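You operate a simulated robot arm through the tools that you are given. There is no shell and no other tool. Be economical: measure what you need, move in short steps, check, and stop when the job is done.

The job below is to be done with a simulated two-armed robot. You get a single attempt, and the scene is never put back.

Task
Hold the drying jar, pull its green cartridge and press in the orange one.
Fine: stand the green one in the cartridge stand.

The check looks at the end state, three seconds after you hand in, the way a careful person would. Anything else that was tipped, shoved, dropped, spilled or broken makes it a failure.

Robot
Two 7-joint arms with two-finger parallel grippers on one trunk, on a base that drives. Base frame: it is fixed to the floor where the robot stands at the start and does not move with it; the origin is under the middle of the robot, x ahead of it, y to its left, z up; the surface under the hand at the start is at about z = 850. Units: mm, degrees, N and s.
The left shoulder is at the start at [60, 143, 926], the right one opposite. With the tool pointing down near the work surface each hand reaches from about 300 to 720 mm from the robot's upright axis, wherever it stands, measured 20 degrees to its own side. Places, roughly: drying jar (8x8x12 cm) [600, 100, 900]; port of the drying jar [600, 100, 1000]; two dot cartridge hole of the cartridge stand [800, 300, 900]. Payload 1.57 kg a hand.
Tool frame (each hand has its own): the origin (TCP) lies between the finger pads and is the grasp point; the fingertips stand 30 mm ahead of it; z points along the fingers, y is the line along which they close. The gripper opens to 110 mm. The fingers are 24 mm wide and 12 mm thick; the gripper's body (48 by 112 mm) begins 78 mm behind the TCP.
Orientation is that of the tool frame in the base frame, as a unit quaternion [x, y, z, w]. With the fingers straight down and closing along the base's y, the tool's x points along the base's -x, its y along +y and its z along -z.

Tools
- The arms move only by the tool play_rows. It takes "left_commands", "right_commands" or both (then of equal length, played together; a hand with none holds still); each is text: rows parted by semicolons, each of 7 numbers parted by spaces: the shift along the tool's x, y, z in mm, then the turn, a rotation vector about the tool's x, y, z in rad, then the opening, from 0 (shut) to 1 (fully open). In form: x y z rx ry rz jaw; .... A call has 1 to 12 rows; each row is the pose to reach, as a shift and turn from the pose commanded when the call began, along the tool's axes at that moment. Rows are played at 5 a second. More than 50 mm and 8.6 degrees between two rows, or a gripper value outside its range, and nothing of the call is played. A pose out of reach is approached as far as the arm can. The call stops where the force on the tool passes 40 N (or 10 N more than at its start, if that is more) or the arm is blocked; 0.2 s more then pass. The fingers move at their own pace (about 45 mm/s each) and stop on an object; they squeeze with about 41 N. The grip force told is the motor's: it shows also when the fingers shut on nothing. Time passes only in rows, and 0.2 s behind the last, so rows that repeat a pose let the fingers close. It gives the time, the measured TCP pose, the force on the tool (base axes), the opening and the grip force at its end, in the units of the frame above (readings bear some noise), with the torque about the TCP (base axes, N m) and any sound that the robot's microphone picked up.
- Cameras (640 x 400 px; columns grow to the right, rows downward): "scene" is now at [45, 36.6, 1538.8]; the picture's right is [0.41, -0.91, 0.00], its down [-0.68, -0.31, -0.67] and it looks along [0.61, 0.28, -0.74] (base axes); focal length 267 px, centre (320, 200). "left" rides on the left gripper at [70, -16, -141] in its tool frame; the picture's right is [0.23, 0.97, 0.00], its down [-0.85, 0.20, -0.48] and it looks along [-0.47, 0.11, 0.88] (tool axes); focal length 222 px, centre (320, 200). "right" rides on the right gripper at [70, 16, -141] in its tool frame; the picture's right is [-0.23, 0.97, 0.00], its down [-0.86, -0.20, -0.48] and it looks along [-0.47, -0.11, 0.88] (tool axes); focal length 222 px, centre (320, 200). There is no depth. A picture from a camera that has moved, and an enlarged one, comes with that camera's place and axes in the base frame and with its lens. The place of the scene camera against the robot may be out by one fixed shift of up to 12 mm in any direction.
- get_image(camera): a new picture of that camera. It takes no simulated time.
- slide_trunk(by): slides the trunk up (or, below 0, down) by that many mm; the arms and the scene camera ride with it, the base frame stays. It gives what a move gives, with no picture.
- base_move(legs): drives the robot by 1 to 6 legs, each [ahead, left, turn to the left] in mm, mm and degrees, along the robot's own axes; the way and the turn of a leg run together, so that a leg with both is an arc; at most 1500 mm and 180 degrees a leg. The arms and the cameras ride along, it lands a little off, and it stops where it bumps. It gives what a move gives.
- pan_tilt(pan, tilt): turns the head with the scene camera to pan (to the left, within 86 degrees either way) and tilt (down, from -29 to 69), counted from straight ahead of the robot. It gives what a move gives.
- zoom(camera, box): a new picture of the part [left, top, right, bottom] of that camera's present view, enlarged. It takes no simulated time.
- close_job(): hands the job in; it is judged then, once.

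Go step by step. Nothing tells you exact positions but the pictures and the camera data: compare them with the known pose of the tool, close in by small moves and look again before you grip or let go. The budget is 120 turns and 108 pictures, counting those below and the enlarged ones. Unless the task says otherwise, let go and move clear before handing in, and close with one line.

The tools are called as a command line: name --argument value ..., lists and objects as JSON in quotes. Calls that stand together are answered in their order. play_rows: Moves the arms, as the interface text tells. Its arguments: {"type":"object","properties":{"left_commands":{"type":"string"},"right_commands":{"type":"string"}},"required":[]} The other tools are called the same way: slide_trunk (by) slides the trunk up or down; base_move (legs) drives the base; pan_tilt (pan, tilt) turns the head that bears the scene camera; get_image (camera) takes a picture; zoom (camera, box) takes an enlarged picture of a part of a camera's view; close_job () hands the job in.

At the start:

```text
clock: 0.0
left_tool_pos: [438.2, 362.4, 1000.1]
left_tool_rot: [-0.001, 1.0, 0.0, 0.0]
left_contact_force: [0.1, 0.4, -1.0]
left_wrist_torque: [-0.03, 0.01, -0.05]
left_finger_gap: 110.0
left_gripper_force: 0.0
right_tool_pos: [451.5, -96.7, 999.8]
right_tool_rot: [0.0, 1.0, 0.0, 0.0]
right_contact_force: [-0.4, 0.1, -0.2]
right_wrist_torque: [0.02, -0.05, 0.0]
right_finger_gap: 109.9
right_gripper_force: 0.0
trunk travel left (down, up): [-525.0, 65.0]
robot x, y, heading: [4.4, -0.1, -0.1]
head pan, tilt: [24.5, 48.0]
```

scene: 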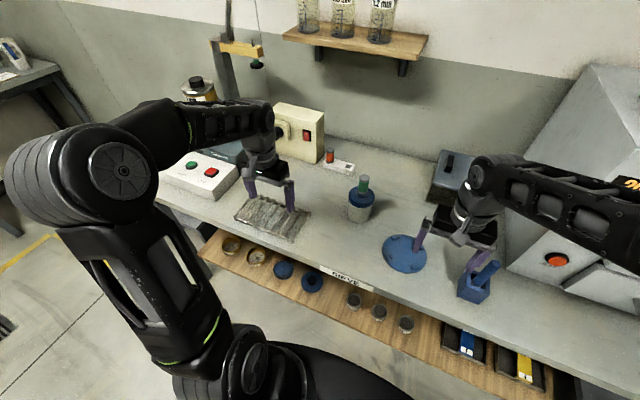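
right: 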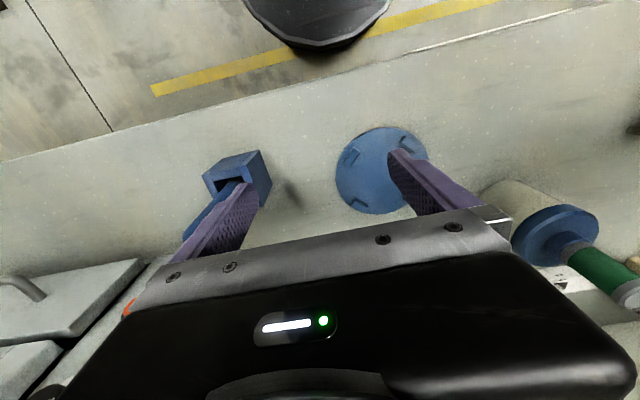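
left: 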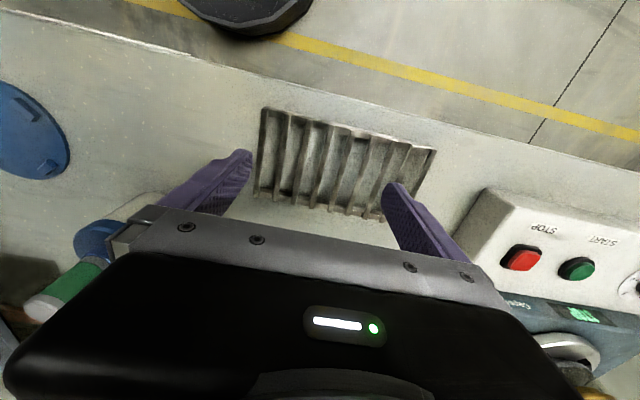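

I see the jar with its green cartridge between the two hands, and a stand with an orange cartridge behind it. I'll enlarge both to measure them.

zoom --camera "scene" --box '[280, 130, 440, 230]'

zoom --camera "scene" --box '[300, 140, 380, 190]'

```text
4.00 times, centred on (360, 180) of scene
camera zoom: at [45.0, 36.6, 1538.8], right [0.41, -0.91, 0.0], down [-0.68, -0.31, -0.67], along [0.61, 0.28, -0.74], focal length 1067 px, centre (160, 280)
```

zoom: 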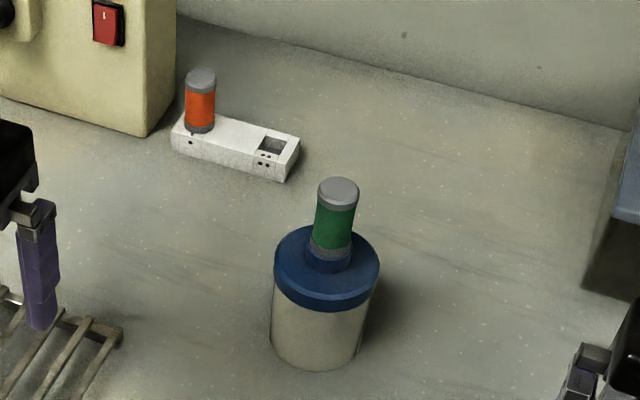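

```text
8.00 times, centred on (340, 165) of scene
camera zoom: at [45.0, 36.6, 1538.8], right [0.41, -0.91, 0.0], down [-0.68, -0.31, -0.67], along [0.61, 0.28, -0.74], focal length 2133 px, centre (160, 480)
```

zoom: 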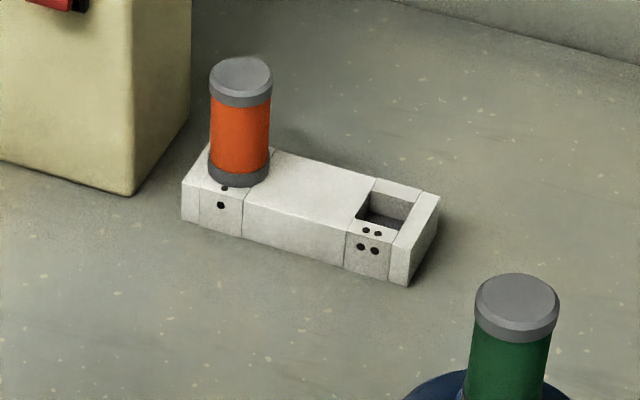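

The jar is near (600,150), the empty two-dot hole near (789,259) and the orange cartridge near (784,334). The stand is out of reach from here, so I need to drive forward and will first check the clearance to the counter.

pan_tilt --pan 0 --tilt 69

get_image --camera "scene"

```text
clock: 0.9
left_tool_pos: [438.2, 360.7, 1001.0]
left_tool_rot: [0.0, 1.0, 0.001, 0.0]
left_contact_force: [-0.4, 0.0, 0.5]
left_wrist_torque: [0.0, 0.0, -0.03]
left_finger_gap: 110.0
left_gripper_force: 0.1
right_tool_pos: [451.2, -96.9, 1000.2]
right_tool_rot: [0.0, 1.0, 0.0, 0.0]
right_contact_force: [0.6, 0.0, 0.6]
right_wrist_torque: [-0.03, 0.03, 0.03]
right_finger_gap: 110.2
right_gripper_force: 0.0
trunk travel left (down, up): [-525.0, 65.0]
robot x, y, heading: [-1.1, 2.2, 0.1]
head pan, tilt: [0.0, 68.8]
```

```text
102 pictures are left
camera scene: at [29.2, 4.0, 1514.2], right [0.0, -1.0, 0.0], down [-0.93, 0.0, -0.36], along [0.36, 0.0, -0.93], focal length 267 px, centre (320, 200)
```

scene: 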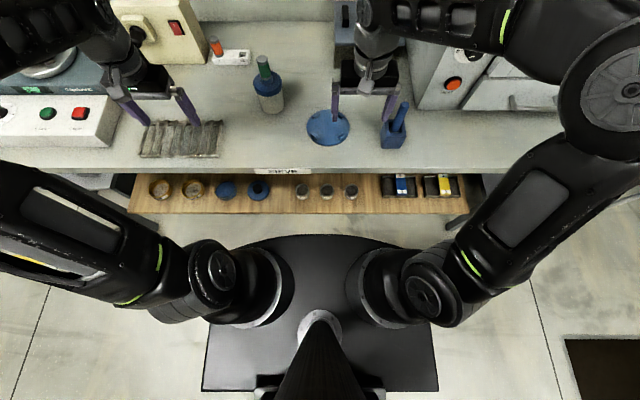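

The base looks low enough (top about z 340) to pass under the shelf at about z 470, and the counter edge is near x 375. I'll raise the trunk, then drive ahead in two steps.

slide_trunk --by 60

base_move --legs '[[70, 0, 0]]'

get_image --camera "scene"

get_image --camera "right"

```text
clock: 1.9
left_tool_pos: [436.6, 362.4, 1060.6]
left_tool_rot: [0.0, 1.0, 0.001, 0.0]
left_contact_force: [-0.6, -0.2, 0.3]
left_wrist_torque: [0.03, -0.01, 0.02]
left_finger_gap: 110.0
left_gripper_force: 0.0
right_tool_pos: [452.3, -95.8, 1059.8]
right_tool_rot: [0.0, 1.0, 0.0, 0.0]
right_contact_force: [-0.9, 0.0, -0.7]
right_wrist_torque: [-0.01, 0.02, 0.01]
right_finger_gap: 109.9
right_gripper_force: 0.1
trunk travel left (down, up): [-585.0, 5.0]
robot x, y, heading: [-3.0, 3.7, 0.0]
head pan, tilt: [0.0, 68.8]
```

```text
clock: 2.9
left_tool_pos: [508.9, 362.6, 1059.0]
left_tool_rot: [0.0, 1.0, 0.001, 0.0]
left_contact_force: [1.2, 0.0, -0.1]
left_wrist_torque: [-0.01, 0.07, 0.0]
left_finger_gap: 109.8
left_gripper_force: 0.0
right_tool_pos: [522.5, -95.3, 1058.5]
right_tool_rot: [0.0, 1.0, 0.0, -0.001]
right_contact_force: [-0.6, 0.0, 0.4]
right_wrist_torque: [0.0, 0.05, -0.03]
right_finger_gap: 110.0
right_gripper_force: 0.0
trunk travel left (down, up): [-585.0, 5.0]
robot x, y, heading: [70.8, -4.2, -0.0]
head pan, tilt: [0.0, 68.8]
```

```text
101 pictures are left
camera scene: at [101.2, 4.0, 1574.1], right [0.0, -1.0, 0.0], down [-0.93, 0.0, -0.36], along [0.36, 0.0, -0.93], focal length 267 px, centre (320, 200)
```

scene: 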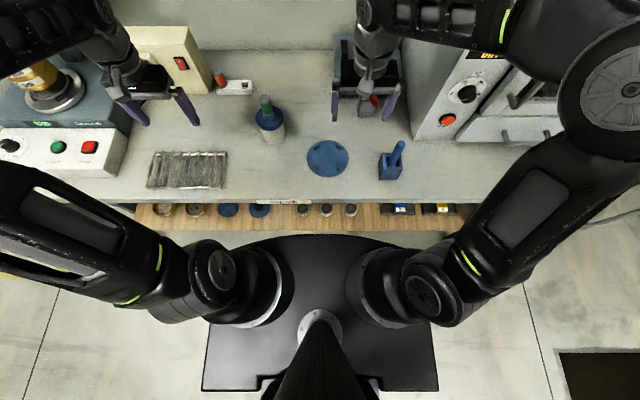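

```text
100 pictures are left
camera right: at [452.7, -79.1, 1201.2], right [0.23, 0.97, 0.0], down [0.86, -0.2, 0.48], along [0.46, -0.11, -0.88], focal length 222 px, centre (320, 200)
```

right: 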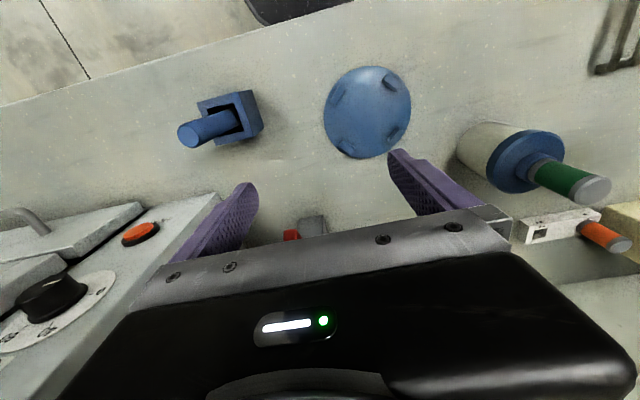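

The drive went cleanly. A black object at the top edge of the hand cameras might be the base or something on the floor, so I'll look closer before driving on.

zoom --camera "right" --box '[160, 0, 480, 200]'

zoom --camera "left" --box '[100, 0, 420, 200]'

```text
2.00 times, centred on (320, 100) of right
camera zoom: at [452.7, -79.1, 1201.2], right [0.23, 0.97, 0.0], down [0.86, -0.2, 0.48], along [0.46, -0.11, -0.88], focal length 444 px, centre (320, 400)
```

zoom: 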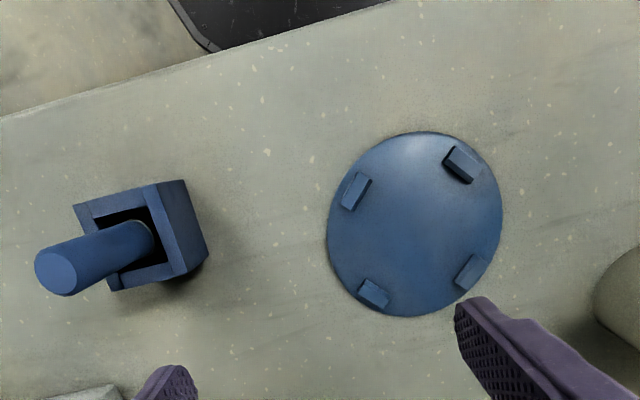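

```text
2.00 times, centred on (260, 100) of left
camera zoom: at [438.8, 345.4, 1200.4], right [-0.23, 0.97, 0.0], down [0.86, 0.2, 0.48], along [0.47, 0.11, -0.88], focal length 444 px, centre (440, 400)
```

zoom: 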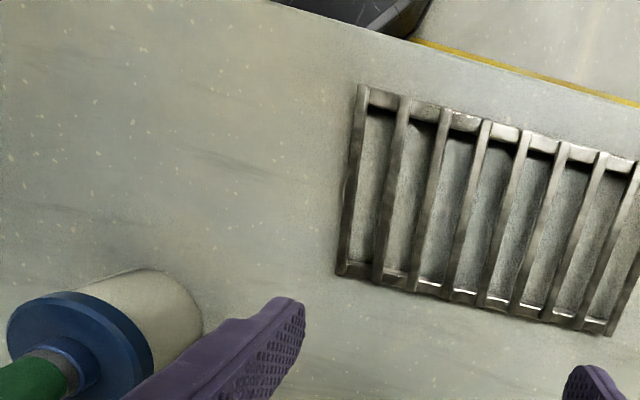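

The black object is the robot's own base sliding under the counter, so the path is clear. Before driving on I'll check the left forearm's clearance from the bottle and equipment on the left.

pan_tilt --pan 40 --tilt 35

get_image --camera "scene"

```text
clock: 4.0
left_tool_pos: [506.7, 362.2, 1060.6]
left_tool_rot: [0.0, 1.0, 0.0, 0.0]
left_contact_force: [-0.1, 0.1, 0.5]
left_wrist_torque: [-0.03, 0.0, -0.01]
left_finger_gap: 110.2
left_gripper_force: 0.1
right_tool_pos: [521.0, -96.3, 1060.4]
right_tool_rot: [0.0, 1.0, 0.001, 0.0]
right_contact_force: [0.1, -0.1, 0.6]
right_wrist_torque: [0.02, 0.02, 0.01]
right_finger_gap: 110.0
right_gripper_force: 0.2
trunk travel left (down, up): [-585.0, 5.0]
robot x, y, heading: [70.3, -3.1, -0.1]
head pan, tilt: [40.0, 35.0]
```

```text
97 pictures are left
camera scene: at [110.6, 60.5, 1617.8], right [0.64, -0.77, 0.0], down [-0.44, -0.37, -0.82], along [0.63, 0.53, -0.57], focal length 267 px, centre (320, 200)
```

scene: 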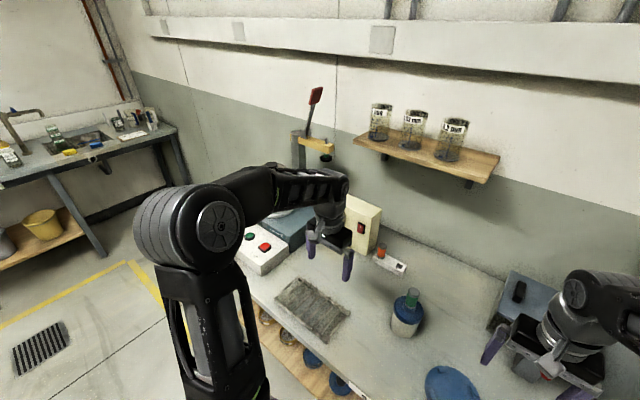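

The left elbow is high and well clear of the press and bottle, so I'll drive a further 50 mm.

base_move --legs '[[50, 0, 0]]'

pan_tilt --pan 20 --tilt 55

get_image --camera "scene"

get_image --camera "left"

get_image --camera "right"

```text
clock: 4.9
left_tool_pos: [559.1, 360.9, 1058.2]
left_tool_rot: [0.0, 1.0, 0.002, -0.001]
left_contact_force: [1.1, 0.7, 0.5]
left_wrist_torque: [0.02, 0.06, -0.03]
left_finger_gap: 110.1
left_gripper_force: 0.1
right_tool_pos: [573.6, -96.0, 1058.4]
right_tool_rot: [-0.001, 1.0, 0.0, -0.001]
right_contact_force: [0.2, 0.6, -0.6]
right_wrist_torque: [0.02, 0.06, 0.03]
right_finger_gap: 110.1
right_gripper_force: 0.0
trunk travel left (down, up): [-585.0, 5.0]
robot x, y, heading: [120.3, -2.3, 0.1]
head pan, tilt: [40.0, 35.0]
```

```text
clock: 5.7
left_tool_pos: [557.1, 361.4, 1060.2]
left_tool_rot: [0.0, 1.0, 0.001, 0.0]
left_contact_force: [0.0, -0.1, 0.6]
left_wrist_torque: [0.0, 0.0, 0.01]
left_finger_gap: 109.9
left_gripper_force: 0.0
right_tool_pos: [569.9, -96.2, 1059.7]
right_tool_rot: [0.0, 1.0, 0.0, 0.0]
right_contact_force: [-0.7, -0.4, 0.4]
right_wrist_torque: [0.03, 0.01, -0.01]
right_finger_gap: 110.0
right_gripper_force: 0.0
trunk travel left (down, up): [-585.0, 5.0]
robot x, y, heading: [118.1, 6.4, 0.0]
head pan, tilt: [20.0, 55.0]
```

```text
96 pictures are left
camera scene: at [160.6, 28.6, 1589.7], right [0.34, -0.94, 0.0], down [-0.77, -0.28, -0.57], along [0.54, 0.2, -0.82], focal length 267 px, centre (320, 200)
```

scene: 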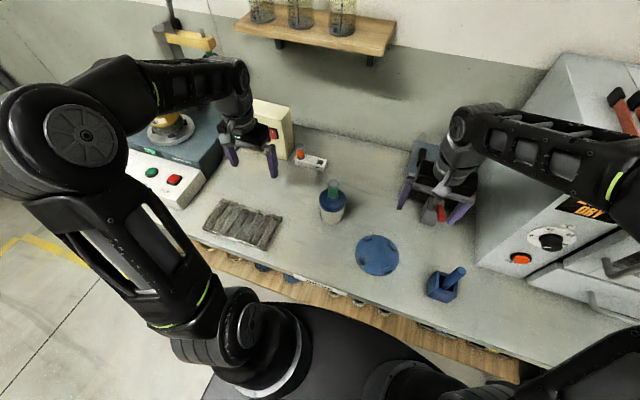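

```text
95 pictures are left
camera left: at [487.1, 345.1, 1200.8], right [-0.23, 0.97, 0.0], down [0.85, 0.2, 0.48], along [0.47, 0.11, -0.88], focal length 222 px, centre (320, 200)
```

left: 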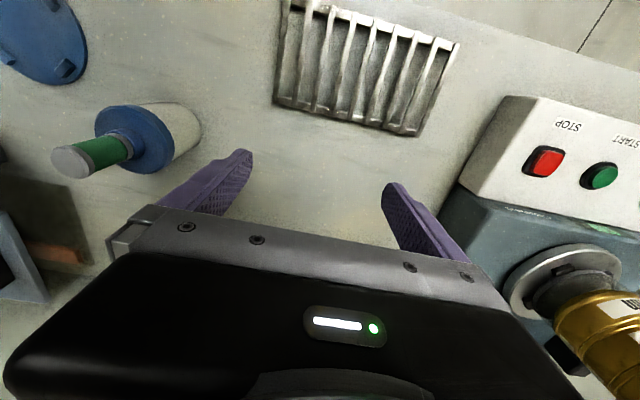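

```text
94 pictures are left
camera right: at [500.6, -79.4, 1201.7], right [0.23, 0.97, 0.0], down [0.86, -0.2, 0.48], along [0.47, -0.11, -0.88], focal length 222 px, centre (320, 200)
```

right: 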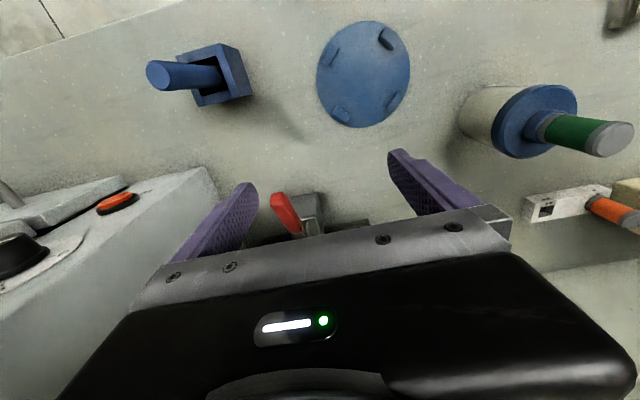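

By triangulation the green cartridge's top centre is at about (600,148,1012). I'll zoom in for the heights of the lid and stand and for the orange cartridge.

zoom --camera "left" --box '[20, 60, 240, 200]'

zoom --camera "right" --box '[440, 50, 640, 250]'

zoom --camera "scene" --box '[280, 130, 376, 240]'

```text
2.86 times, centred on (130, 130) of left
camera zoom: at [487.1, 345.1, 1200.8], right [-0.23, 0.97, 0.0], down [0.85, 0.2, 0.48], along [0.47, 0.11, -0.88], focal length 635 px, centre (863, 400)
```

zoom: 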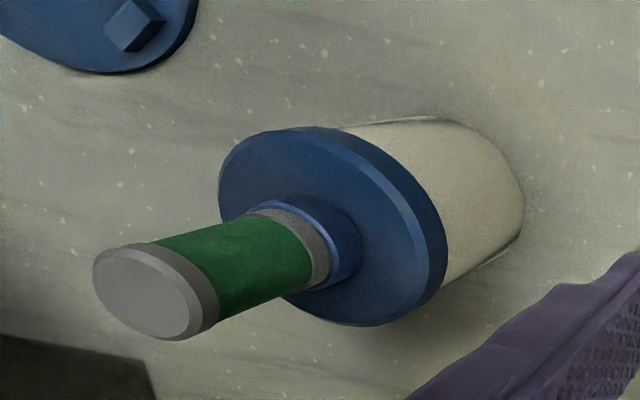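

```text
2.00 times, centred on (540, 150) of right
camera zoom: at [500.6, -79.4, 1201.7], right [0.23, 0.97, 0.0], down [0.86, -0.2, 0.48], along [0.47, -0.11, -0.88], focal length 444 px, centre (-120, 300)
```

zoom: 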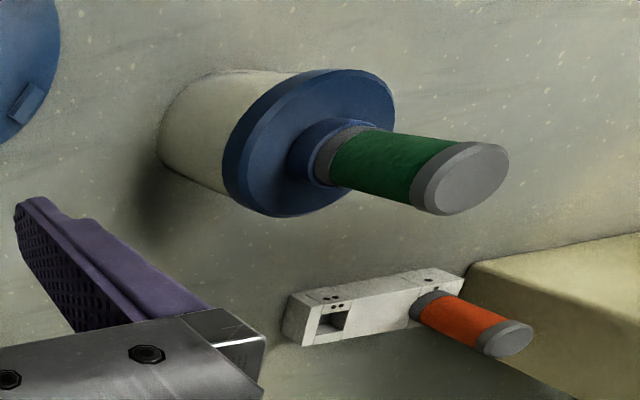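

```text
3.64 times, centred on (328, 185) of scene
camera zoom: at [160.6, 28.6, 1589.7], right [0.34, -0.94, 0.0], down [-0.77, -0.28, -0.57], along [0.54, 0.2, -0.82], focal length 970 px, centre (291, 254)
```

zoom: 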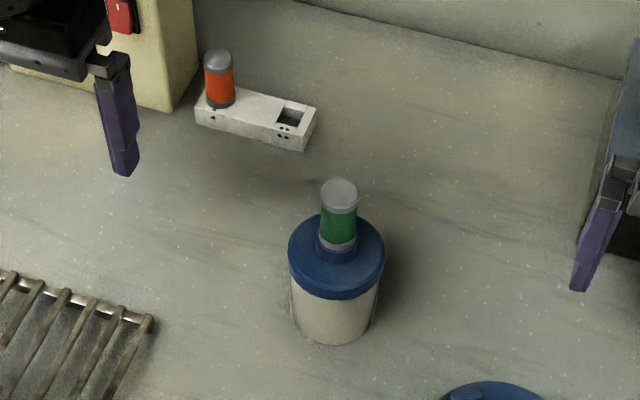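

The jar is at about (600,148), with its body at z 850–928, lid to 947 and cartridge to 1018. The orange cartridge is near (786,331) with its top at z 926, and the stand top is near z 871. The right hand goes first, to a pre-grasp spot away from the red lever, yawing 35° to the left.

play_rows --right_commands "14 35 0 0 0 -0.122 1; 28 70 0 0 0 -0.244 1; 42 105 0 0 0 -0.367 1; 56 140 0 0 0 -0.489 1; 66 172 0 0 0 -0.611 1; 66 172 0 0 0 -0.611 1"

```text
clock: 7.1
left_tool_pos: [556.1, 360.8, 1059.9]
left_tool_rot: [0.001, 1.0, 0.001, 0.0]
left_contact_force: [0.9, 0.2, -0.1]
left_wrist_torque: [-0.01, 0.0, 0.0]
left_finger_gap: 110.0
left_gripper_force: 0.1
right_tool_pos: [504.7, 74.7, 1059.4]
right_tool_rot: [-0.301, 0.954, 0.0, 0.0]
right_contact_force: [-0.3, 0.4, 0.2]
right_wrist_torque: [0.0, 0.01, 0.02]
right_finger_gap: 109.9
right_gripper_force: 0.0
trunk travel left (down, up): [-585.0, 5.0]
robot x, y, heading: [118.8, -2.5, -0.1]
head pan, tilt: [20.0, 55.0]
```

The yaw is right, and now I pitch the hand 60° up from straight down.

play_rows --right_commands "0 0 0 0 -0.131 0 1; 0 0 0 0 -0.262 0 1; 0 0 0 0 -0.393 0 1; 0 0 0 0 -0.524 0 1; 0 0 0 0 -0.655 0 1; 0 0 0 0 -0.785 0 1; 0 0 0 0 -0.916 0 1; 0 0 0 0 -1.047 0 1; 0 0 0 0 -1.047 0 1"

get_image --camera "scene"

get_image --camera "right"

```text
clock: 9.1
left_tool_pos: [556.8, 359.7, 1060.2]
left_tool_rot: [0.001, 1.0, 0.0, 0.001]
left_contact_force: [-0.3, -0.1, 0.2]
left_wrist_torque: [-0.02, 0.01, 0.0]
left_finger_gap: 110.1
left_gripper_force: 0.1
right_tool_pos: [526.8, 98.1, 1068.0]
right_tool_rot: [-0.259, 0.826, 0.15, 0.477]
right_contact_force: [-0.7, -1.0, -0.9]
right_wrist_torque: [0.04, -0.05, -0.03]
right_finger_gap: 109.6
right_gripper_force: 0.1
right hand out of reach, approached as far as the arm can: row 7, 8, 9
trunk travel left (down, up): [-585.0, 5.0]
robot x, y, heading: [119.6, 0.4, -0.0]
head pan, tilt: [20.0, 55.0]
```

```text
90 pictures are left
camera scene: at [159.9, 28.2, 1589.7], right [0.34, -0.94, 0.0], down [-0.77, -0.28, -0.57], along [0.54, 0.2, -0.82], focal length 267 px, centre (320, 200)
```

scene: 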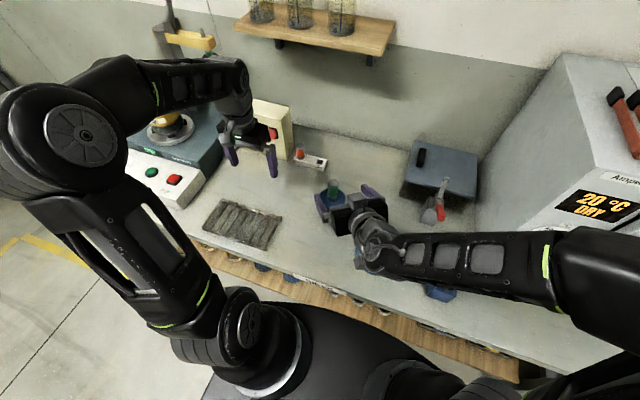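

```text
89 pictures are left
camera right: at [388.6, 22.6, 1078.9], right [-0.47, 0.86, 0.2], down [0.13, -0.16, 0.98], along [0.88, 0.48, -0.04], focal length 222 px, centre (320, 200)
```

right: 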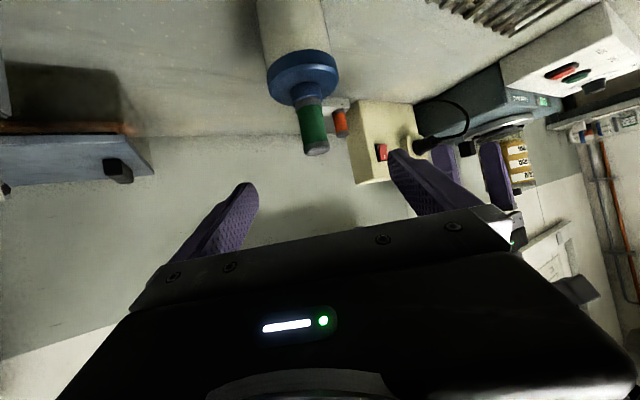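

The orientation was reached but the position drifted forward because the wrist is near its fold limit. I'll lower the hand toward the approach line and see how it tracks.

play_rows --right_commands "27 0 19 0 0 0 1; 54 0 37 0 0 0 1; 81 0 56 0 0 0 1; 107 -1 74 0 0 0 1; 107 -1 74 0 0 0 1"

get_image --camera "right"

get_image --camera "left"

```text
clock: 10.3
left_tool_pos: [556.9, 361.5, 1059.2]
left_tool_rot: [0.0, 1.0, 0.001, 0.001]
left_contact_force: [0.2, 0.2, 0.4]
left_wrist_torque: [-0.05, -0.08, -0.01]
left_finger_gap: 109.7
left_gripper_force: 0.1
right_tool_pos: [536.9, 105.1, 937.5]
right_tool_rot: [-0.26, 0.826, 0.15, 0.476]
right_contact_force: [0.1, 0.3, -0.2]
right_wrist_torque: [0.0, 0.03, 0.02]
right_finger_gap: 110.0
right_gripper_force: 0.0
trunk travel left (down, up): [-585.0, 5.0]
robot x, y, heading: [120.5, -0.1, 0.1]
head pan, tilt: [20.0, 55.0]
```

```text
88 pictures are left
camera right: at [399.3, 28.5, 949.2], right [-0.47, 0.86, 0.2], down [0.12, -0.16, 0.98], along [0.88, 0.48, -0.04], focal length 222 px, centre (320, 200)
```

right: 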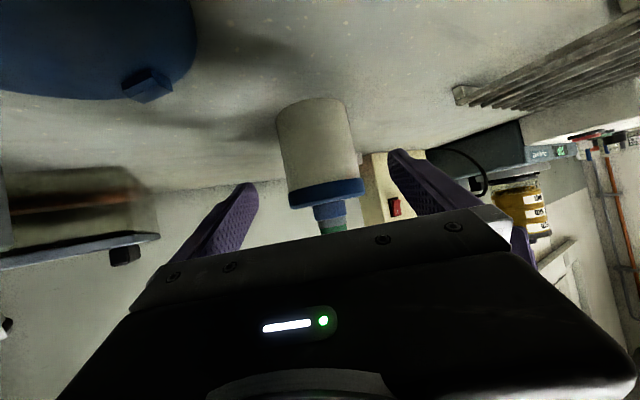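

```text
87 pictures are left
camera left: at [486.6, 345.2, 1201.0], right [-0.23, 0.97, 0.0], down [0.85, 0.2, 0.48], along [0.47, 0.11, -0.88], focal length 222 px, centre (320, 200)
```

left: 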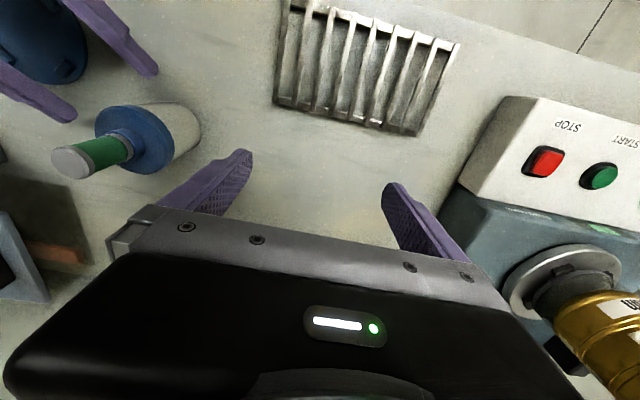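

The jar is centred between the right fingers. I'll advance along the fingers and close on the body.

play_rows --right_commands "0 0 22 0 0 0 1; 0 0 44 0 0 0 1; 0 0 66 0 0 0 1; 0 -1 88 0 0 0 1; 0 -1 88 0 0 0 1"

get_image --camera "left"

get_image --camera "right"

```text
clock: 11.5
left_tool_pos: [556.3, 361.9, 1060.0]
left_tool_rot: [0.0, 1.0, 0.0, 0.0]
left_contact_force: [-0.2, -1.0, 0.2]
left_wrist_torque: [0.01, 0.01, 0.01]
left_finger_gap: 109.8
left_gripper_force: 0.1
right_tool_pos: [612.1, 143.7, 909.4]
right_tool_rot: [-0.261, 0.826, 0.15, 0.476]
right_contact_force: [0.5, 0.0, -0.4]
right_wrist_torque: [0.0, 0.0, 0.0]
right_finger_gap: 109.7
right_gripper_force: 0.0
right hand out of reach, approached as far as the arm can: row 3, 4, 5
trunk travel left (down, up): [-585.0, 5.0]
robot x, y, heading: [120.9, 5.0, 0.1]
head pan, tilt: [20.0, 55.0]
```

```text
86 pictures are left
camera left: at [487.4, 345.5, 1200.6], right [-0.23, 0.97, 0.0], down [0.86, 0.2, 0.48], along [0.47, 0.11, -0.88], focal length 222 px, centre (320, 200)
```

left: 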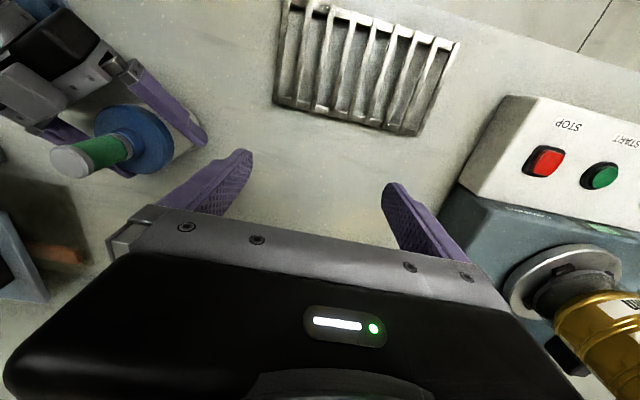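

```text
85 pictures are left
camera right: at [473.7, 67.8, 920.8], right [-0.47, 0.86, 0.2], down [0.13, -0.16, 0.98], along [0.88, 0.48, -0.04], focal length 222 px, centre (320, 200)
```

right: 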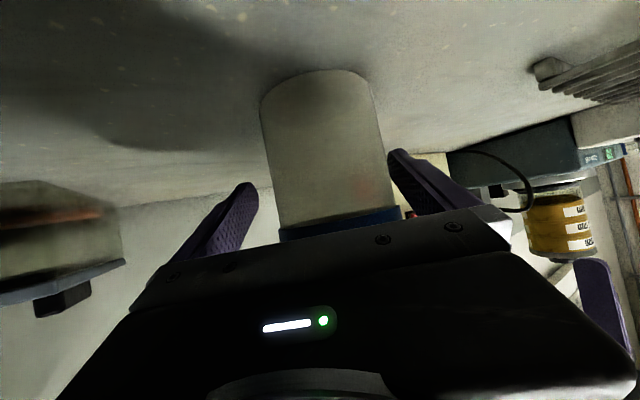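

The hand has drifted to (612,144,909) because of reach. I'll ease the pitch to about 50°, recentre laterally, and lower slightly.

play_rows --right_commands "0 10 0 0 0.04 0 1; 5 10 0 0 0.08 0 1; 11 10 0 0 0.13 0 1; 16 10 1 0 0.175 0 1; 16 10 1 0 0.175 0 1"

get_image --camera "left"

get_image --camera "right"

```text
clock: 12.7
left_tool_pos: [556.9, 361.3, 1060.2]
left_tool_rot: [0.0, 1.0, 0.001, 0.0]
left_contact_force: [0.7, -1.0, 0.0]
left_wrist_torque: [0.0, -0.03, 0.03]
left_finger_gap: 109.9
left_gripper_force: 0.0
right_tool_pos: [600.2, 147.0, 896.6]
right_tool_rot: [-0.273, 0.865, 0.127, 0.402]
right_contact_force: [0.0, 0.1, -0.3]
right_wrist_torque: [-0.01, 0.01, 0.02]
right_finger_gap: 109.7
right_gripper_force: 0.1
trunk travel left (down, up): [-585.0, 5.0]
robot x, y, heading: [119.1, -2.0, -0.1]
head pan, tilt: [20.0, 55.0]
```

```text
84 pictures are left
camera left: at [487.0, 345.1, 1200.8], right [-0.23, 0.97, 0.0], down [0.85, 0.2, 0.48], along [0.47, 0.11, -0.88], focal length 222 px, centre (320, 200)
```

left: 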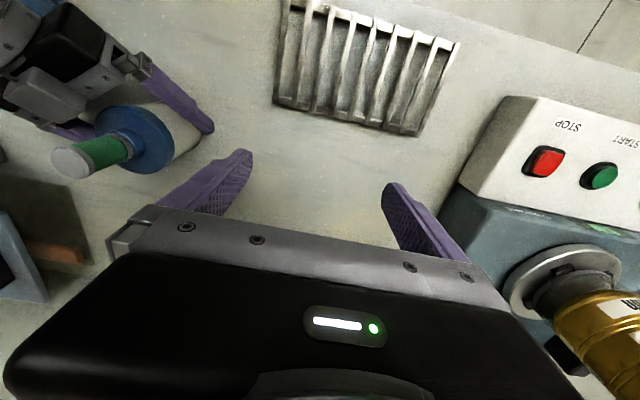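

```text
83 pictures are left
camera right: at [464.7, 73.5, 934.7], right [-0.44, 0.88, 0.17], down [0.27, -0.06, 0.96], along [0.86, 0.47, -0.21], focal length 222 px, centre (320, 200)
```

right: 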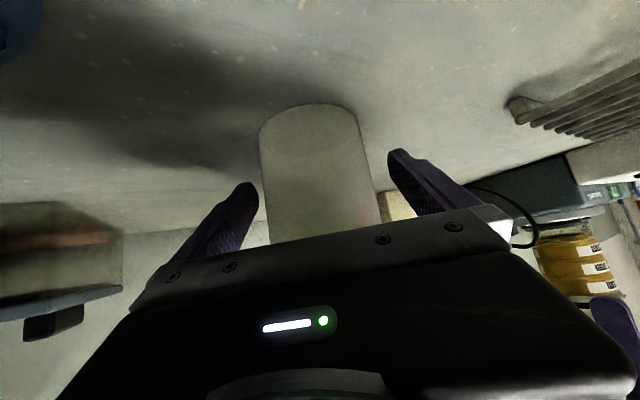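

The pose is good. I'll lower 6 mm for lid clearance and close gradually.

play_rows --right_commands "4.6 0 3.9 0 0 0 1; 4.6 0 3.9 0 0 0 0.8; 4.6 0 3.9 0 0 0 0.72; 4.6 0 3.9 0 0 0 0.66; 4.6 0 3.9 0 0 0 0.6; 4.6 0 3.9 0 0 0 0.55; 4.6 0 3.9 0 0 0 0.5; 4.6 0 3.9 0 0 0 0.5"

zoom --camera "left" --box '[0, 60, 240, 210]'

get_image --camera "scene"

```text
clock: 14.5
left_tool_pos: [556.4, 361.8, 1059.7]
left_tool_rot: [0.0, 1.0, 0.001, 0.0]
left_contact_force: [-0.6, 0.3, -0.8]
left_wrist_torque: [0.0, 0.0, -0.01]
left_finger_gap: 109.9
left_gripper_force: 0.0
right_tool_pos: [599.2, 146.4, 890.5]
right_tool_rot: [-0.274, 0.864, 0.127, 0.402]
right_contact_force: [1.9, -0.7, 0.8]
right_wrist_torque: [-0.11, -0.07, 0.03]
right_finger_gap: 74.6
right_gripper_force: 41.1
trunk travel left (down, up): [-585.0, 5.0]
robot x, y, heading: [118.6, 1.7, 0.3]
head pan, tilt: [20.0, 55.0]
```

```text
2.67 times, centred on (120, 135) of left
camera zoom: at [487.1, 345.0, 1200.9], right [-0.23, 0.97, 0.0], down [0.85, 0.2, 0.48], along [0.47, 0.11, -0.88], focal length 592 px, centre (853, 373)
```

zoom: 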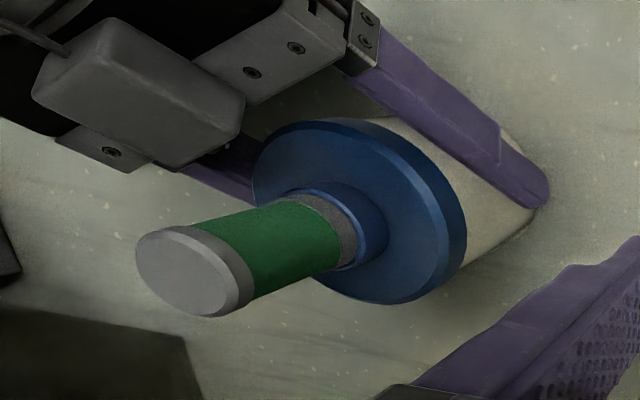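

```text
81 pictures are left
camera scene: at [160.5, 28.5, 1589.6], right [0.34, -0.94, 0.0], down [-0.77, -0.28, -0.57], along [0.54, 0.2, -0.82], focal length 267 px, centre (320, 200)
```

scene: 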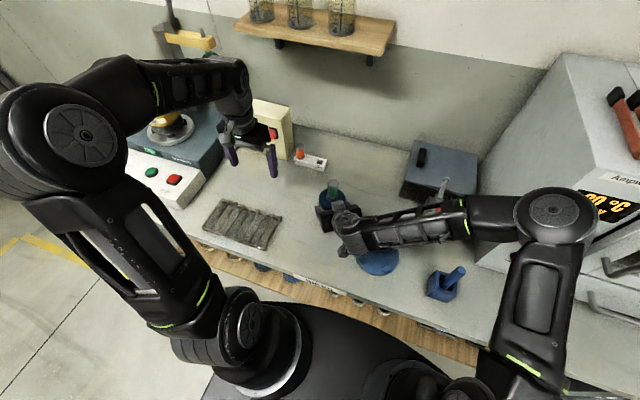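

The jar is held with a 74.6 mm gap. Next I bring the left hand above the green cartridge, yawed 35° so its fingers clear the right gripper.

play_rows --left_commands "0 0 -25 0 0 0 1; -8 -40 -25 0 0 -0.122 0.8; -16 -80 -25 0 0 -0.244 0.6; -25 -120 -25 0 0 -0.367 0.6; -34 -165 -25 0 0 -0.489 0.6; -44 -213 -25 0 0 -0.611 0.6; -44 -213 -25 0 0 -0.611 0.6"

get_image --camera "left"

get_image --camera "scene"

```text
clock: 16.1
left_tool_pos: [601.4, 149.1, 1087.6]
left_tool_rot: [-0.301, 0.954, 0.0, 0.001]
left_contact_force: [-0.5, -0.1, -0.2]
left_wrist_torque: [0.02, -0.01, -0.01]
left_finger_gap: 65.9
left_gripper_force: 0.0
right_tool_pos: [599.7, 146.7, 889.3]
right_tool_rot: [-0.272, 0.865, 0.126, 0.402]
right_contact_force: [0.4, 0.7, 1.2]
right_wrist_torque: [0.0, 0.13, -0.08]
right_finger_gap: 74.6
right_gripper_force: 41.1
trunk travel left (down, up): [-585.0, 5.0]
robot x, y, heading: [120.5, 0.5, 0.0]
head pan, tilt: [20.0, 55.0]
```

```text
80 pictures are left
camera left: at [552.1, 96.2, 1228.7], right [-0.75, 0.67, 0.0], down [0.59, 0.65, 0.48], along [0.32, 0.36, -0.88], focal length 222 px, centre (320, 200)
```

left: 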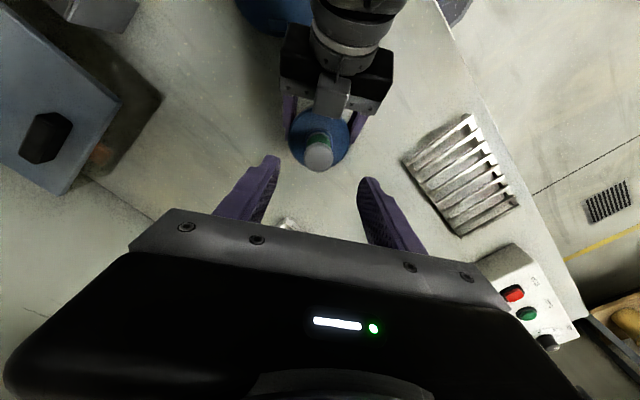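

```text
79 pictures are left
camera scene: at [160.2, 28.7, 1589.6], right [0.34, -0.94, 0.0], down [-0.77, -0.28, -0.57], along [0.54, 0.2, -0.82], focal length 267 px, centre (320, 200)
```

scene: 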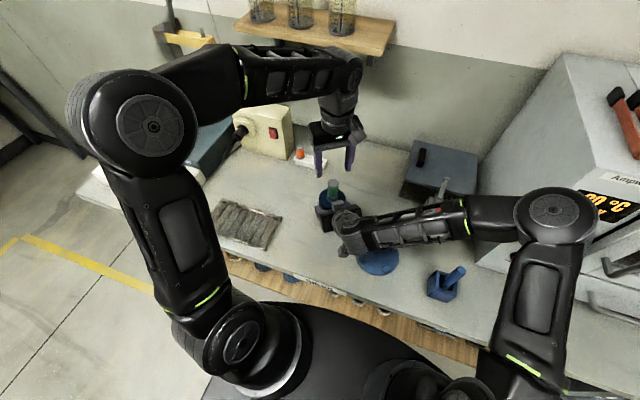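

The cartridge top is centred under the left hand at about (598,147). I'll descend to z 998, keeping the fingertips above the collar.

play_rows --left_commands "3 0 20 0 0 0 0.6; 3 0 40 0 0 0 0.6; 3 0 60 0 0 0 0.6; 3 0 75 0 0 0 0.6; 3 0 89 0 0 0 0.6; 3 0 89 0 0 0 0.6"

get_image --camera "left"

zoom --camera "scene" --box '[280, 120, 400, 240]'

```text
clock: 17.5
left_tool_pos: [599.8, 145.3, 996.3]
left_tool_rot: [-0.301, 0.954, 0.0, 0.0]
left_contact_force: [-0.2, -1.2, -1.0]
left_wrist_torque: [-0.02, -0.01, -0.01]
left_finger_gap: 66.1
left_gripper_force: 0.1
right_tool_pos: [599.9, 146.4, 891.4]
right_tool_rot: [-0.273, 0.865, 0.127, 0.402]
right_contact_force: [0.6, -2.2, 0.8]
right_wrist_torque: [-0.1, 0.01, -0.01]
right_finger_gap: 74.5
right_gripper_force: 41.1
trunk travel left (down, up): [-585.0, 5.0]
robot x, y, heading: [122.1, -1.9, -0.3]
head pan, tilt: [20.0, 55.0]
```

```text
78 pictures are left
camera left: at [551.1, 92.6, 1137.2], right [-0.74, 0.67, 0.0], down [0.59, 0.65, 0.48], along [0.32, 0.36, -0.88], focal length 222 px, centre (320, 200)
```

left: 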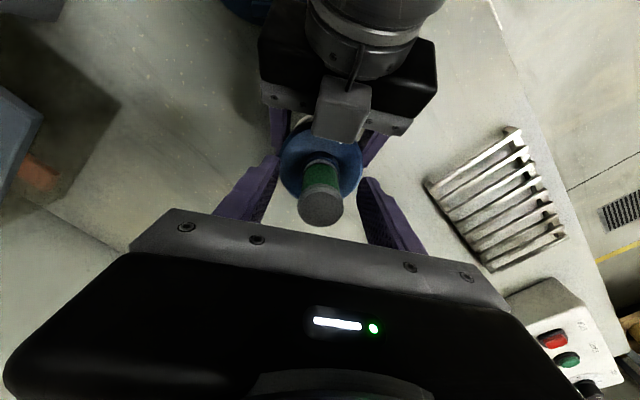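

```text
3.33 times, centred on (340, 180) of scene
camera zoom: at [160.5, 28.4, 1589.6], right [0.34, -0.94, 0.0], down [-0.77, -0.28, -0.57], along [0.54, 0.2, -0.82], focal length 889 px, centre (253, 267)
```

zoom: 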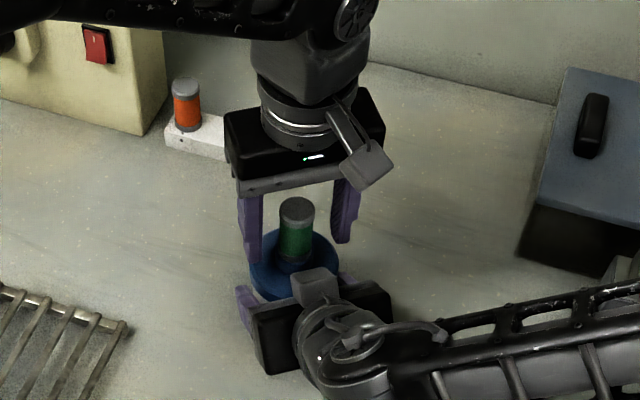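

The cartridge stands centred between the left fingers, so I'll close on it.

play_rows --left_commands "0 0 0 0 0 0 0.45; 0 0 0 0 0 0 0.35; 0 0 0 0 0 0 0.28; 0 0 0 0 0 0 0.2; 0 0 0 0 0 0 0.15; 0 0 0 0 0 0 0.15"

get_image --camera "left"

```text
clock: 18.9
left_tool_pos: [599.0, 146.4, 996.7]
left_tool_rot: [-0.3, 0.954, 0.001, 0.001]
left_contact_force: [-2.0, 3.2, 1.8]
left_wrist_torque: [0.12, 0.05, -0.07]
left_finger_gap: 28.4
left_gripper_force: 38.1
right_tool_pos: [599.7, 146.8, 889.5]
right_tool_rot: [-0.273, 0.865, 0.127, 0.403]
right_contact_force: [3.6, -2.7, 0.3]
right_wrist_torque: [0.21, 0.13, 0.12]
right_finger_gap: 74.3
right_gripper_force: 41.2
trunk travel left (down, up): [-585.0, 5.0]
robot x, y, heading: [117.1, -2.2, 0.1]
head pan, tilt: [20.0, 55.0]
```

```text
76 pictures are left
camera left: at [551.0, 93.1, 1137.3], right [-0.74, 0.67, 0.0], down [0.59, 0.65, 0.48], along [0.32, 0.36, -0.88], focal length 222 px, centre (320, 200)
```

left: 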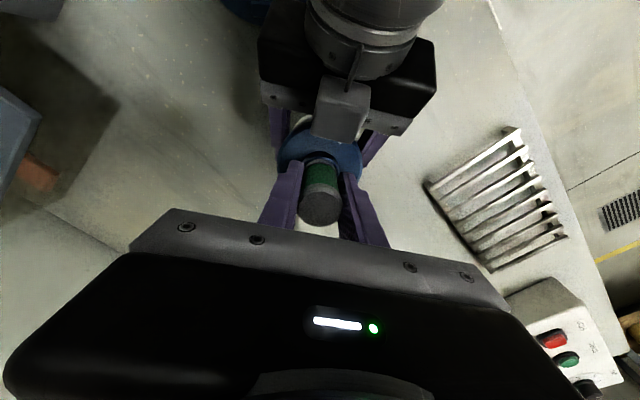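

Gripped at 28.4 mm. I'll pull straight up slowly while the right hand holds the jar.

play_rows --left_commands "0 0 -3 0 0 0 0.15; 0 0 -6 0 0 0 0.15; 0 0 -10 0 0 0 0.15; 0 0 -14 0 0 0 0.15; 0 0 -18 0 0 0 0.15; 0 0 -24 0 0 0 0.15; 0 0 -30 0 0 0 0.15"

get_image --camera "left"

zoom --camera "scene" --box '[280, 120, 400, 240]'

```text
clock: 20.5
left_tool_pos: [597.6, 145.5, 1024.4]
left_tool_rot: [-0.301, 0.954, 0.0, 0.001]
left_contact_force: [-0.6, 0.3, -1.0]
left_wrist_torque: [0.0, -0.05, 0.0]
left_finger_gap: 28.3
left_gripper_force: 38.4
right_tool_pos: [599.0, 147.0, 889.9]
right_tool_rot: [-0.273, 0.865, 0.127, 0.402]
right_contact_force: [-0.9, 1.3, 1.2]
right_wrist_torque: [-0.01, -0.01, -0.01]
right_finger_gap: 74.6
right_gripper_force: 40.9
trunk travel left (down, up): [-585.0, 5.0]
robot x, y, heading: [117.7, -0.5, -0.1]
head pan, tilt: [20.0, 55.0]
```

```text
75 pictures are left
camera left: at [550.6, 93.1, 1166.4], right [-0.74, 0.67, 0.0], down [0.59, 0.65, 0.48], along [0.32, 0.36, -0.88], focal length 222 px, centre (320, 200)
```

left: 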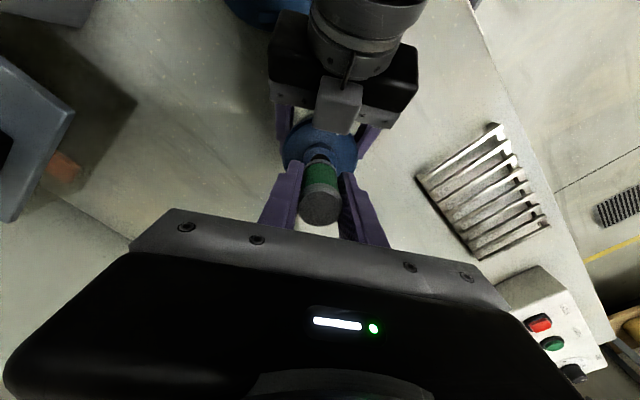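

```text
3.33 times, centred on (340, 180) of scene
camera zoom: at [160.2, 28.7, 1589.6], right [0.34, -0.94, 0.0], down [-0.77, -0.28, -0.57], along [0.54, 0.2, -0.82], focal length 889 px, centre (253, 267)
```

zoom: 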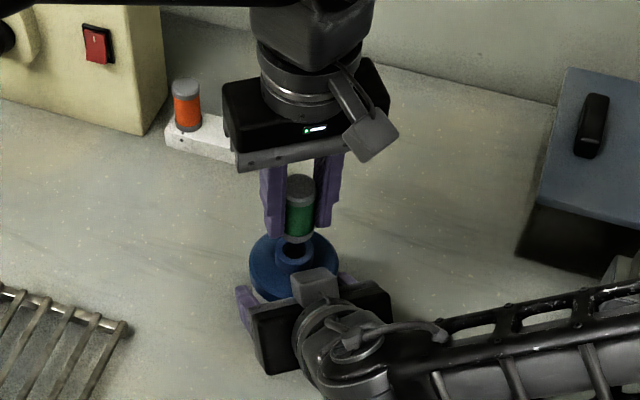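

The green cartridge came out cleanly. I'll lift it and carry it to above the two-dot hole.

play_rows --left_commands "0 0 -25 0 0 0 0.15; 0 0 -50 0 0 0 0.15; -44 -4 -55 0 0 0 0.15; -88 -8 -55 0 0 0 0.15; -130 -12 -55 0 0 0 0.15; -170 -16 -55 0 0 0 0.15; -200 -20 -55 0 0 0 0.15; -200 -20 -55 0 0 0 0.15"

get_image --camera "left"

get_image --camera "scene"

```text
clock: 22.3
left_tool_pos: [746.7, 231.2, 1081.2]
left_tool_rot: [-0.301, 0.953, 0.0, 0.001]
left_contact_force: [-0.3, -0.1, -0.6]
left_wrist_torque: [-0.02, -0.03, 0.01]
left_finger_gap: 28.5
left_gripper_force: 38.4
left hand out of reach, approached as far as the arm can: row 7, 8
right_tool_pos: [599.4, 147.7, 890.6]
right_tool_rot: [-0.273, 0.865, 0.127, 0.403]
right_contact_force: [-0.2, -0.5, 0.4]
right_wrist_torque: [-0.05, -0.08, 0.03]
right_finger_gap: 74.3
right_gripper_force: 41.2
trunk travel left (down, up): [-585.0, 5.0]
robot x, y, heading: [119.5, 0.1, -0.0]
head pan, tilt: [20.0, 55.0]
```

```text
73 pictures are left
camera left: at [697.5, 178.5, 1221.8], right [-0.74, 0.67, 0.0], down [0.59, 0.65, 0.48], along [0.32, 0.36, -0.88], focal length 222 px, centre (320, 200)
```

left: 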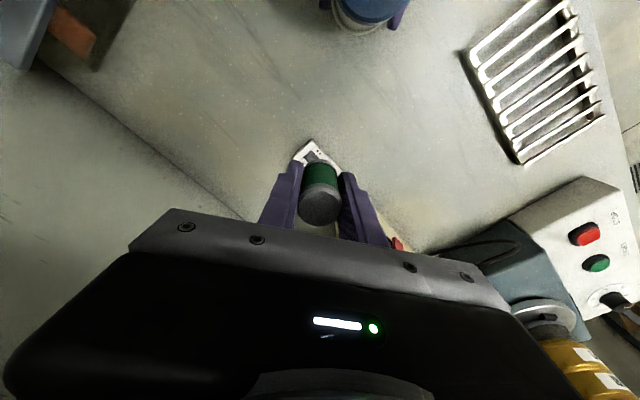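

```text
72 pictures are left
camera scene: at [160.4, 28.4, 1589.6], right [0.34, -0.94, 0.0], down [-0.77, -0.28, -0.57], along [0.54, 0.2, -0.82], focal length 267 px, centre (320, 200)
```

scene: 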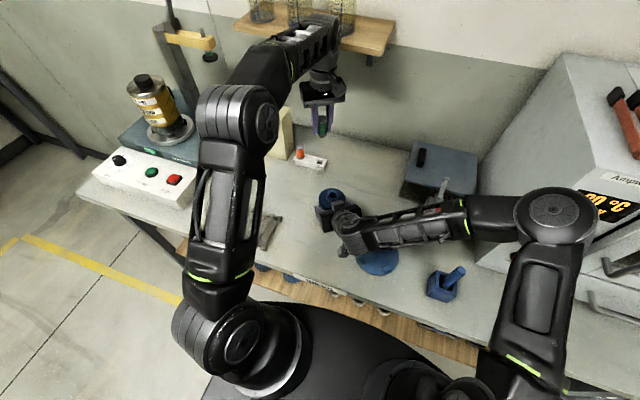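

At this height the arm falls about 50 mm short, but lower down it reaches farther. I'll lower first, then extend.

play_rows --left_commands "0 0 30 0 0 0 0.15; 0 0 60 0 0 0 0.15; 0 0 90 0 0 0 0.15; 0 0 118 0 0 0 0.15; -25 -2 118 0 0 0 0.15; -50 -5 118 0 0 0 0.15; -50 -5 118 0 0 0 0.15"

get_image --camera "left"

zoom --camera "scene" --box '[260, 90, 380, 190]'

```text
clock: 23.9
left_tool_pos: [791.0, 255.2, 961.9]
left_tool_rot: [-0.3, 0.954, 0.001, 0.001]
left_contact_force: [-1.0, -0.5, -0.9]
left_wrist_torque: [0.01, -0.01, -0.03]
left_finger_gap: 28.2
left_gripper_force: 38.8
right_tool_pos: [600.3, 147.2, 891.4]
right_tool_rot: [-0.273, 0.864, 0.127, 0.402]
right_contact_force: [0.5, 0.3, 0.3]
right_wrist_torque: [-0.08, -0.01, -0.01]
right_finger_gap: 74.5
right_gripper_force: 41.5
trunk travel left (down, up): [-585.0, 5.0]
robot x, y, heading: [119.2, 0.9, 0.1]
head pan, tilt: [20.0, 55.0]
```

```text
71 pictures are left
camera left: at [743.3, 202.7, 1103.1], right [-0.74, 0.67, 0.0], down [0.59, 0.65, 0.48], along [0.32, 0.36, -0.88], focal length 222 px, centre (320, 200)
```

left: 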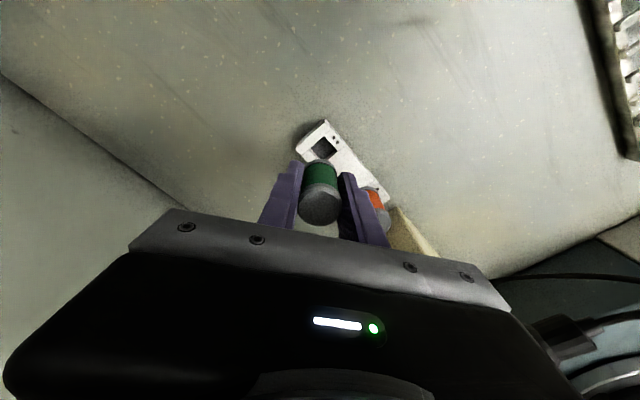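

```text
4.00 times, centred on (320, 140) of scene
camera zoom: at [160.5, 28.6, 1589.6], right [0.34, -0.94, 0.0], down [-0.77, -0.28, -0.57], along [0.54, 0.2, -0.82], focal length 1067 px, centre (320, 440)
```

zoom: 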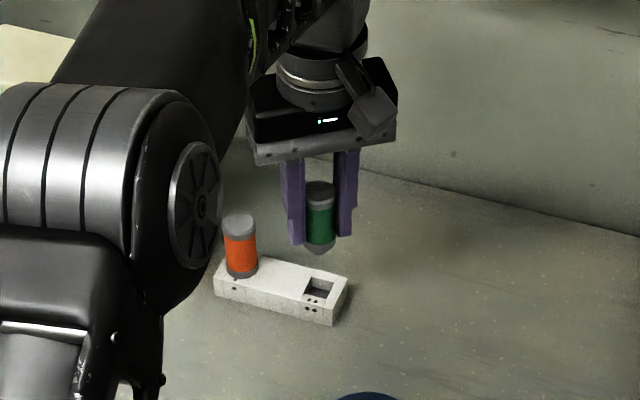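

The arm reached above the stand, and the cartridge has a tapered bottom. I'll zoom in on the hole for alignment.

zoom --camera "left" --box '[260, 100, 420, 250]'

zoom --camera "scene" --box '[300, 130, 360, 180]'

```text
2.67 times, centred on (340, 175) of left
camera zoom: at [743.3, 202.7, 1103.1], right [-0.74, 0.67, 0.0], down [0.59, 0.65, 0.48], along [0.32, 0.36, -0.88], focal length 592 px, centre (267, 267)
```

zoom: 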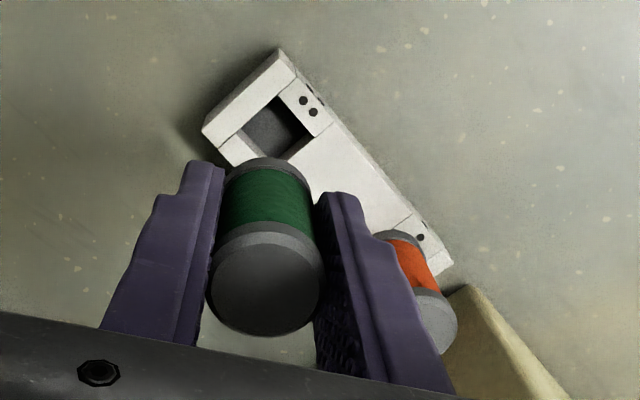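

```text
8.00 times, centred on (330, 155) of scene
camera zoom: at [160.5, 28.6, 1589.6], right [0.34, -0.94, 0.0], down [-0.77, -0.28, -0.57], along [0.54, 0.2, -0.82], focal length 2133 px, centre (240, 560)
```

zoom: 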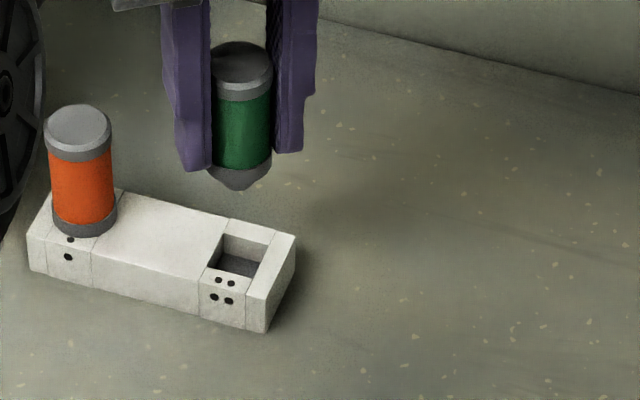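

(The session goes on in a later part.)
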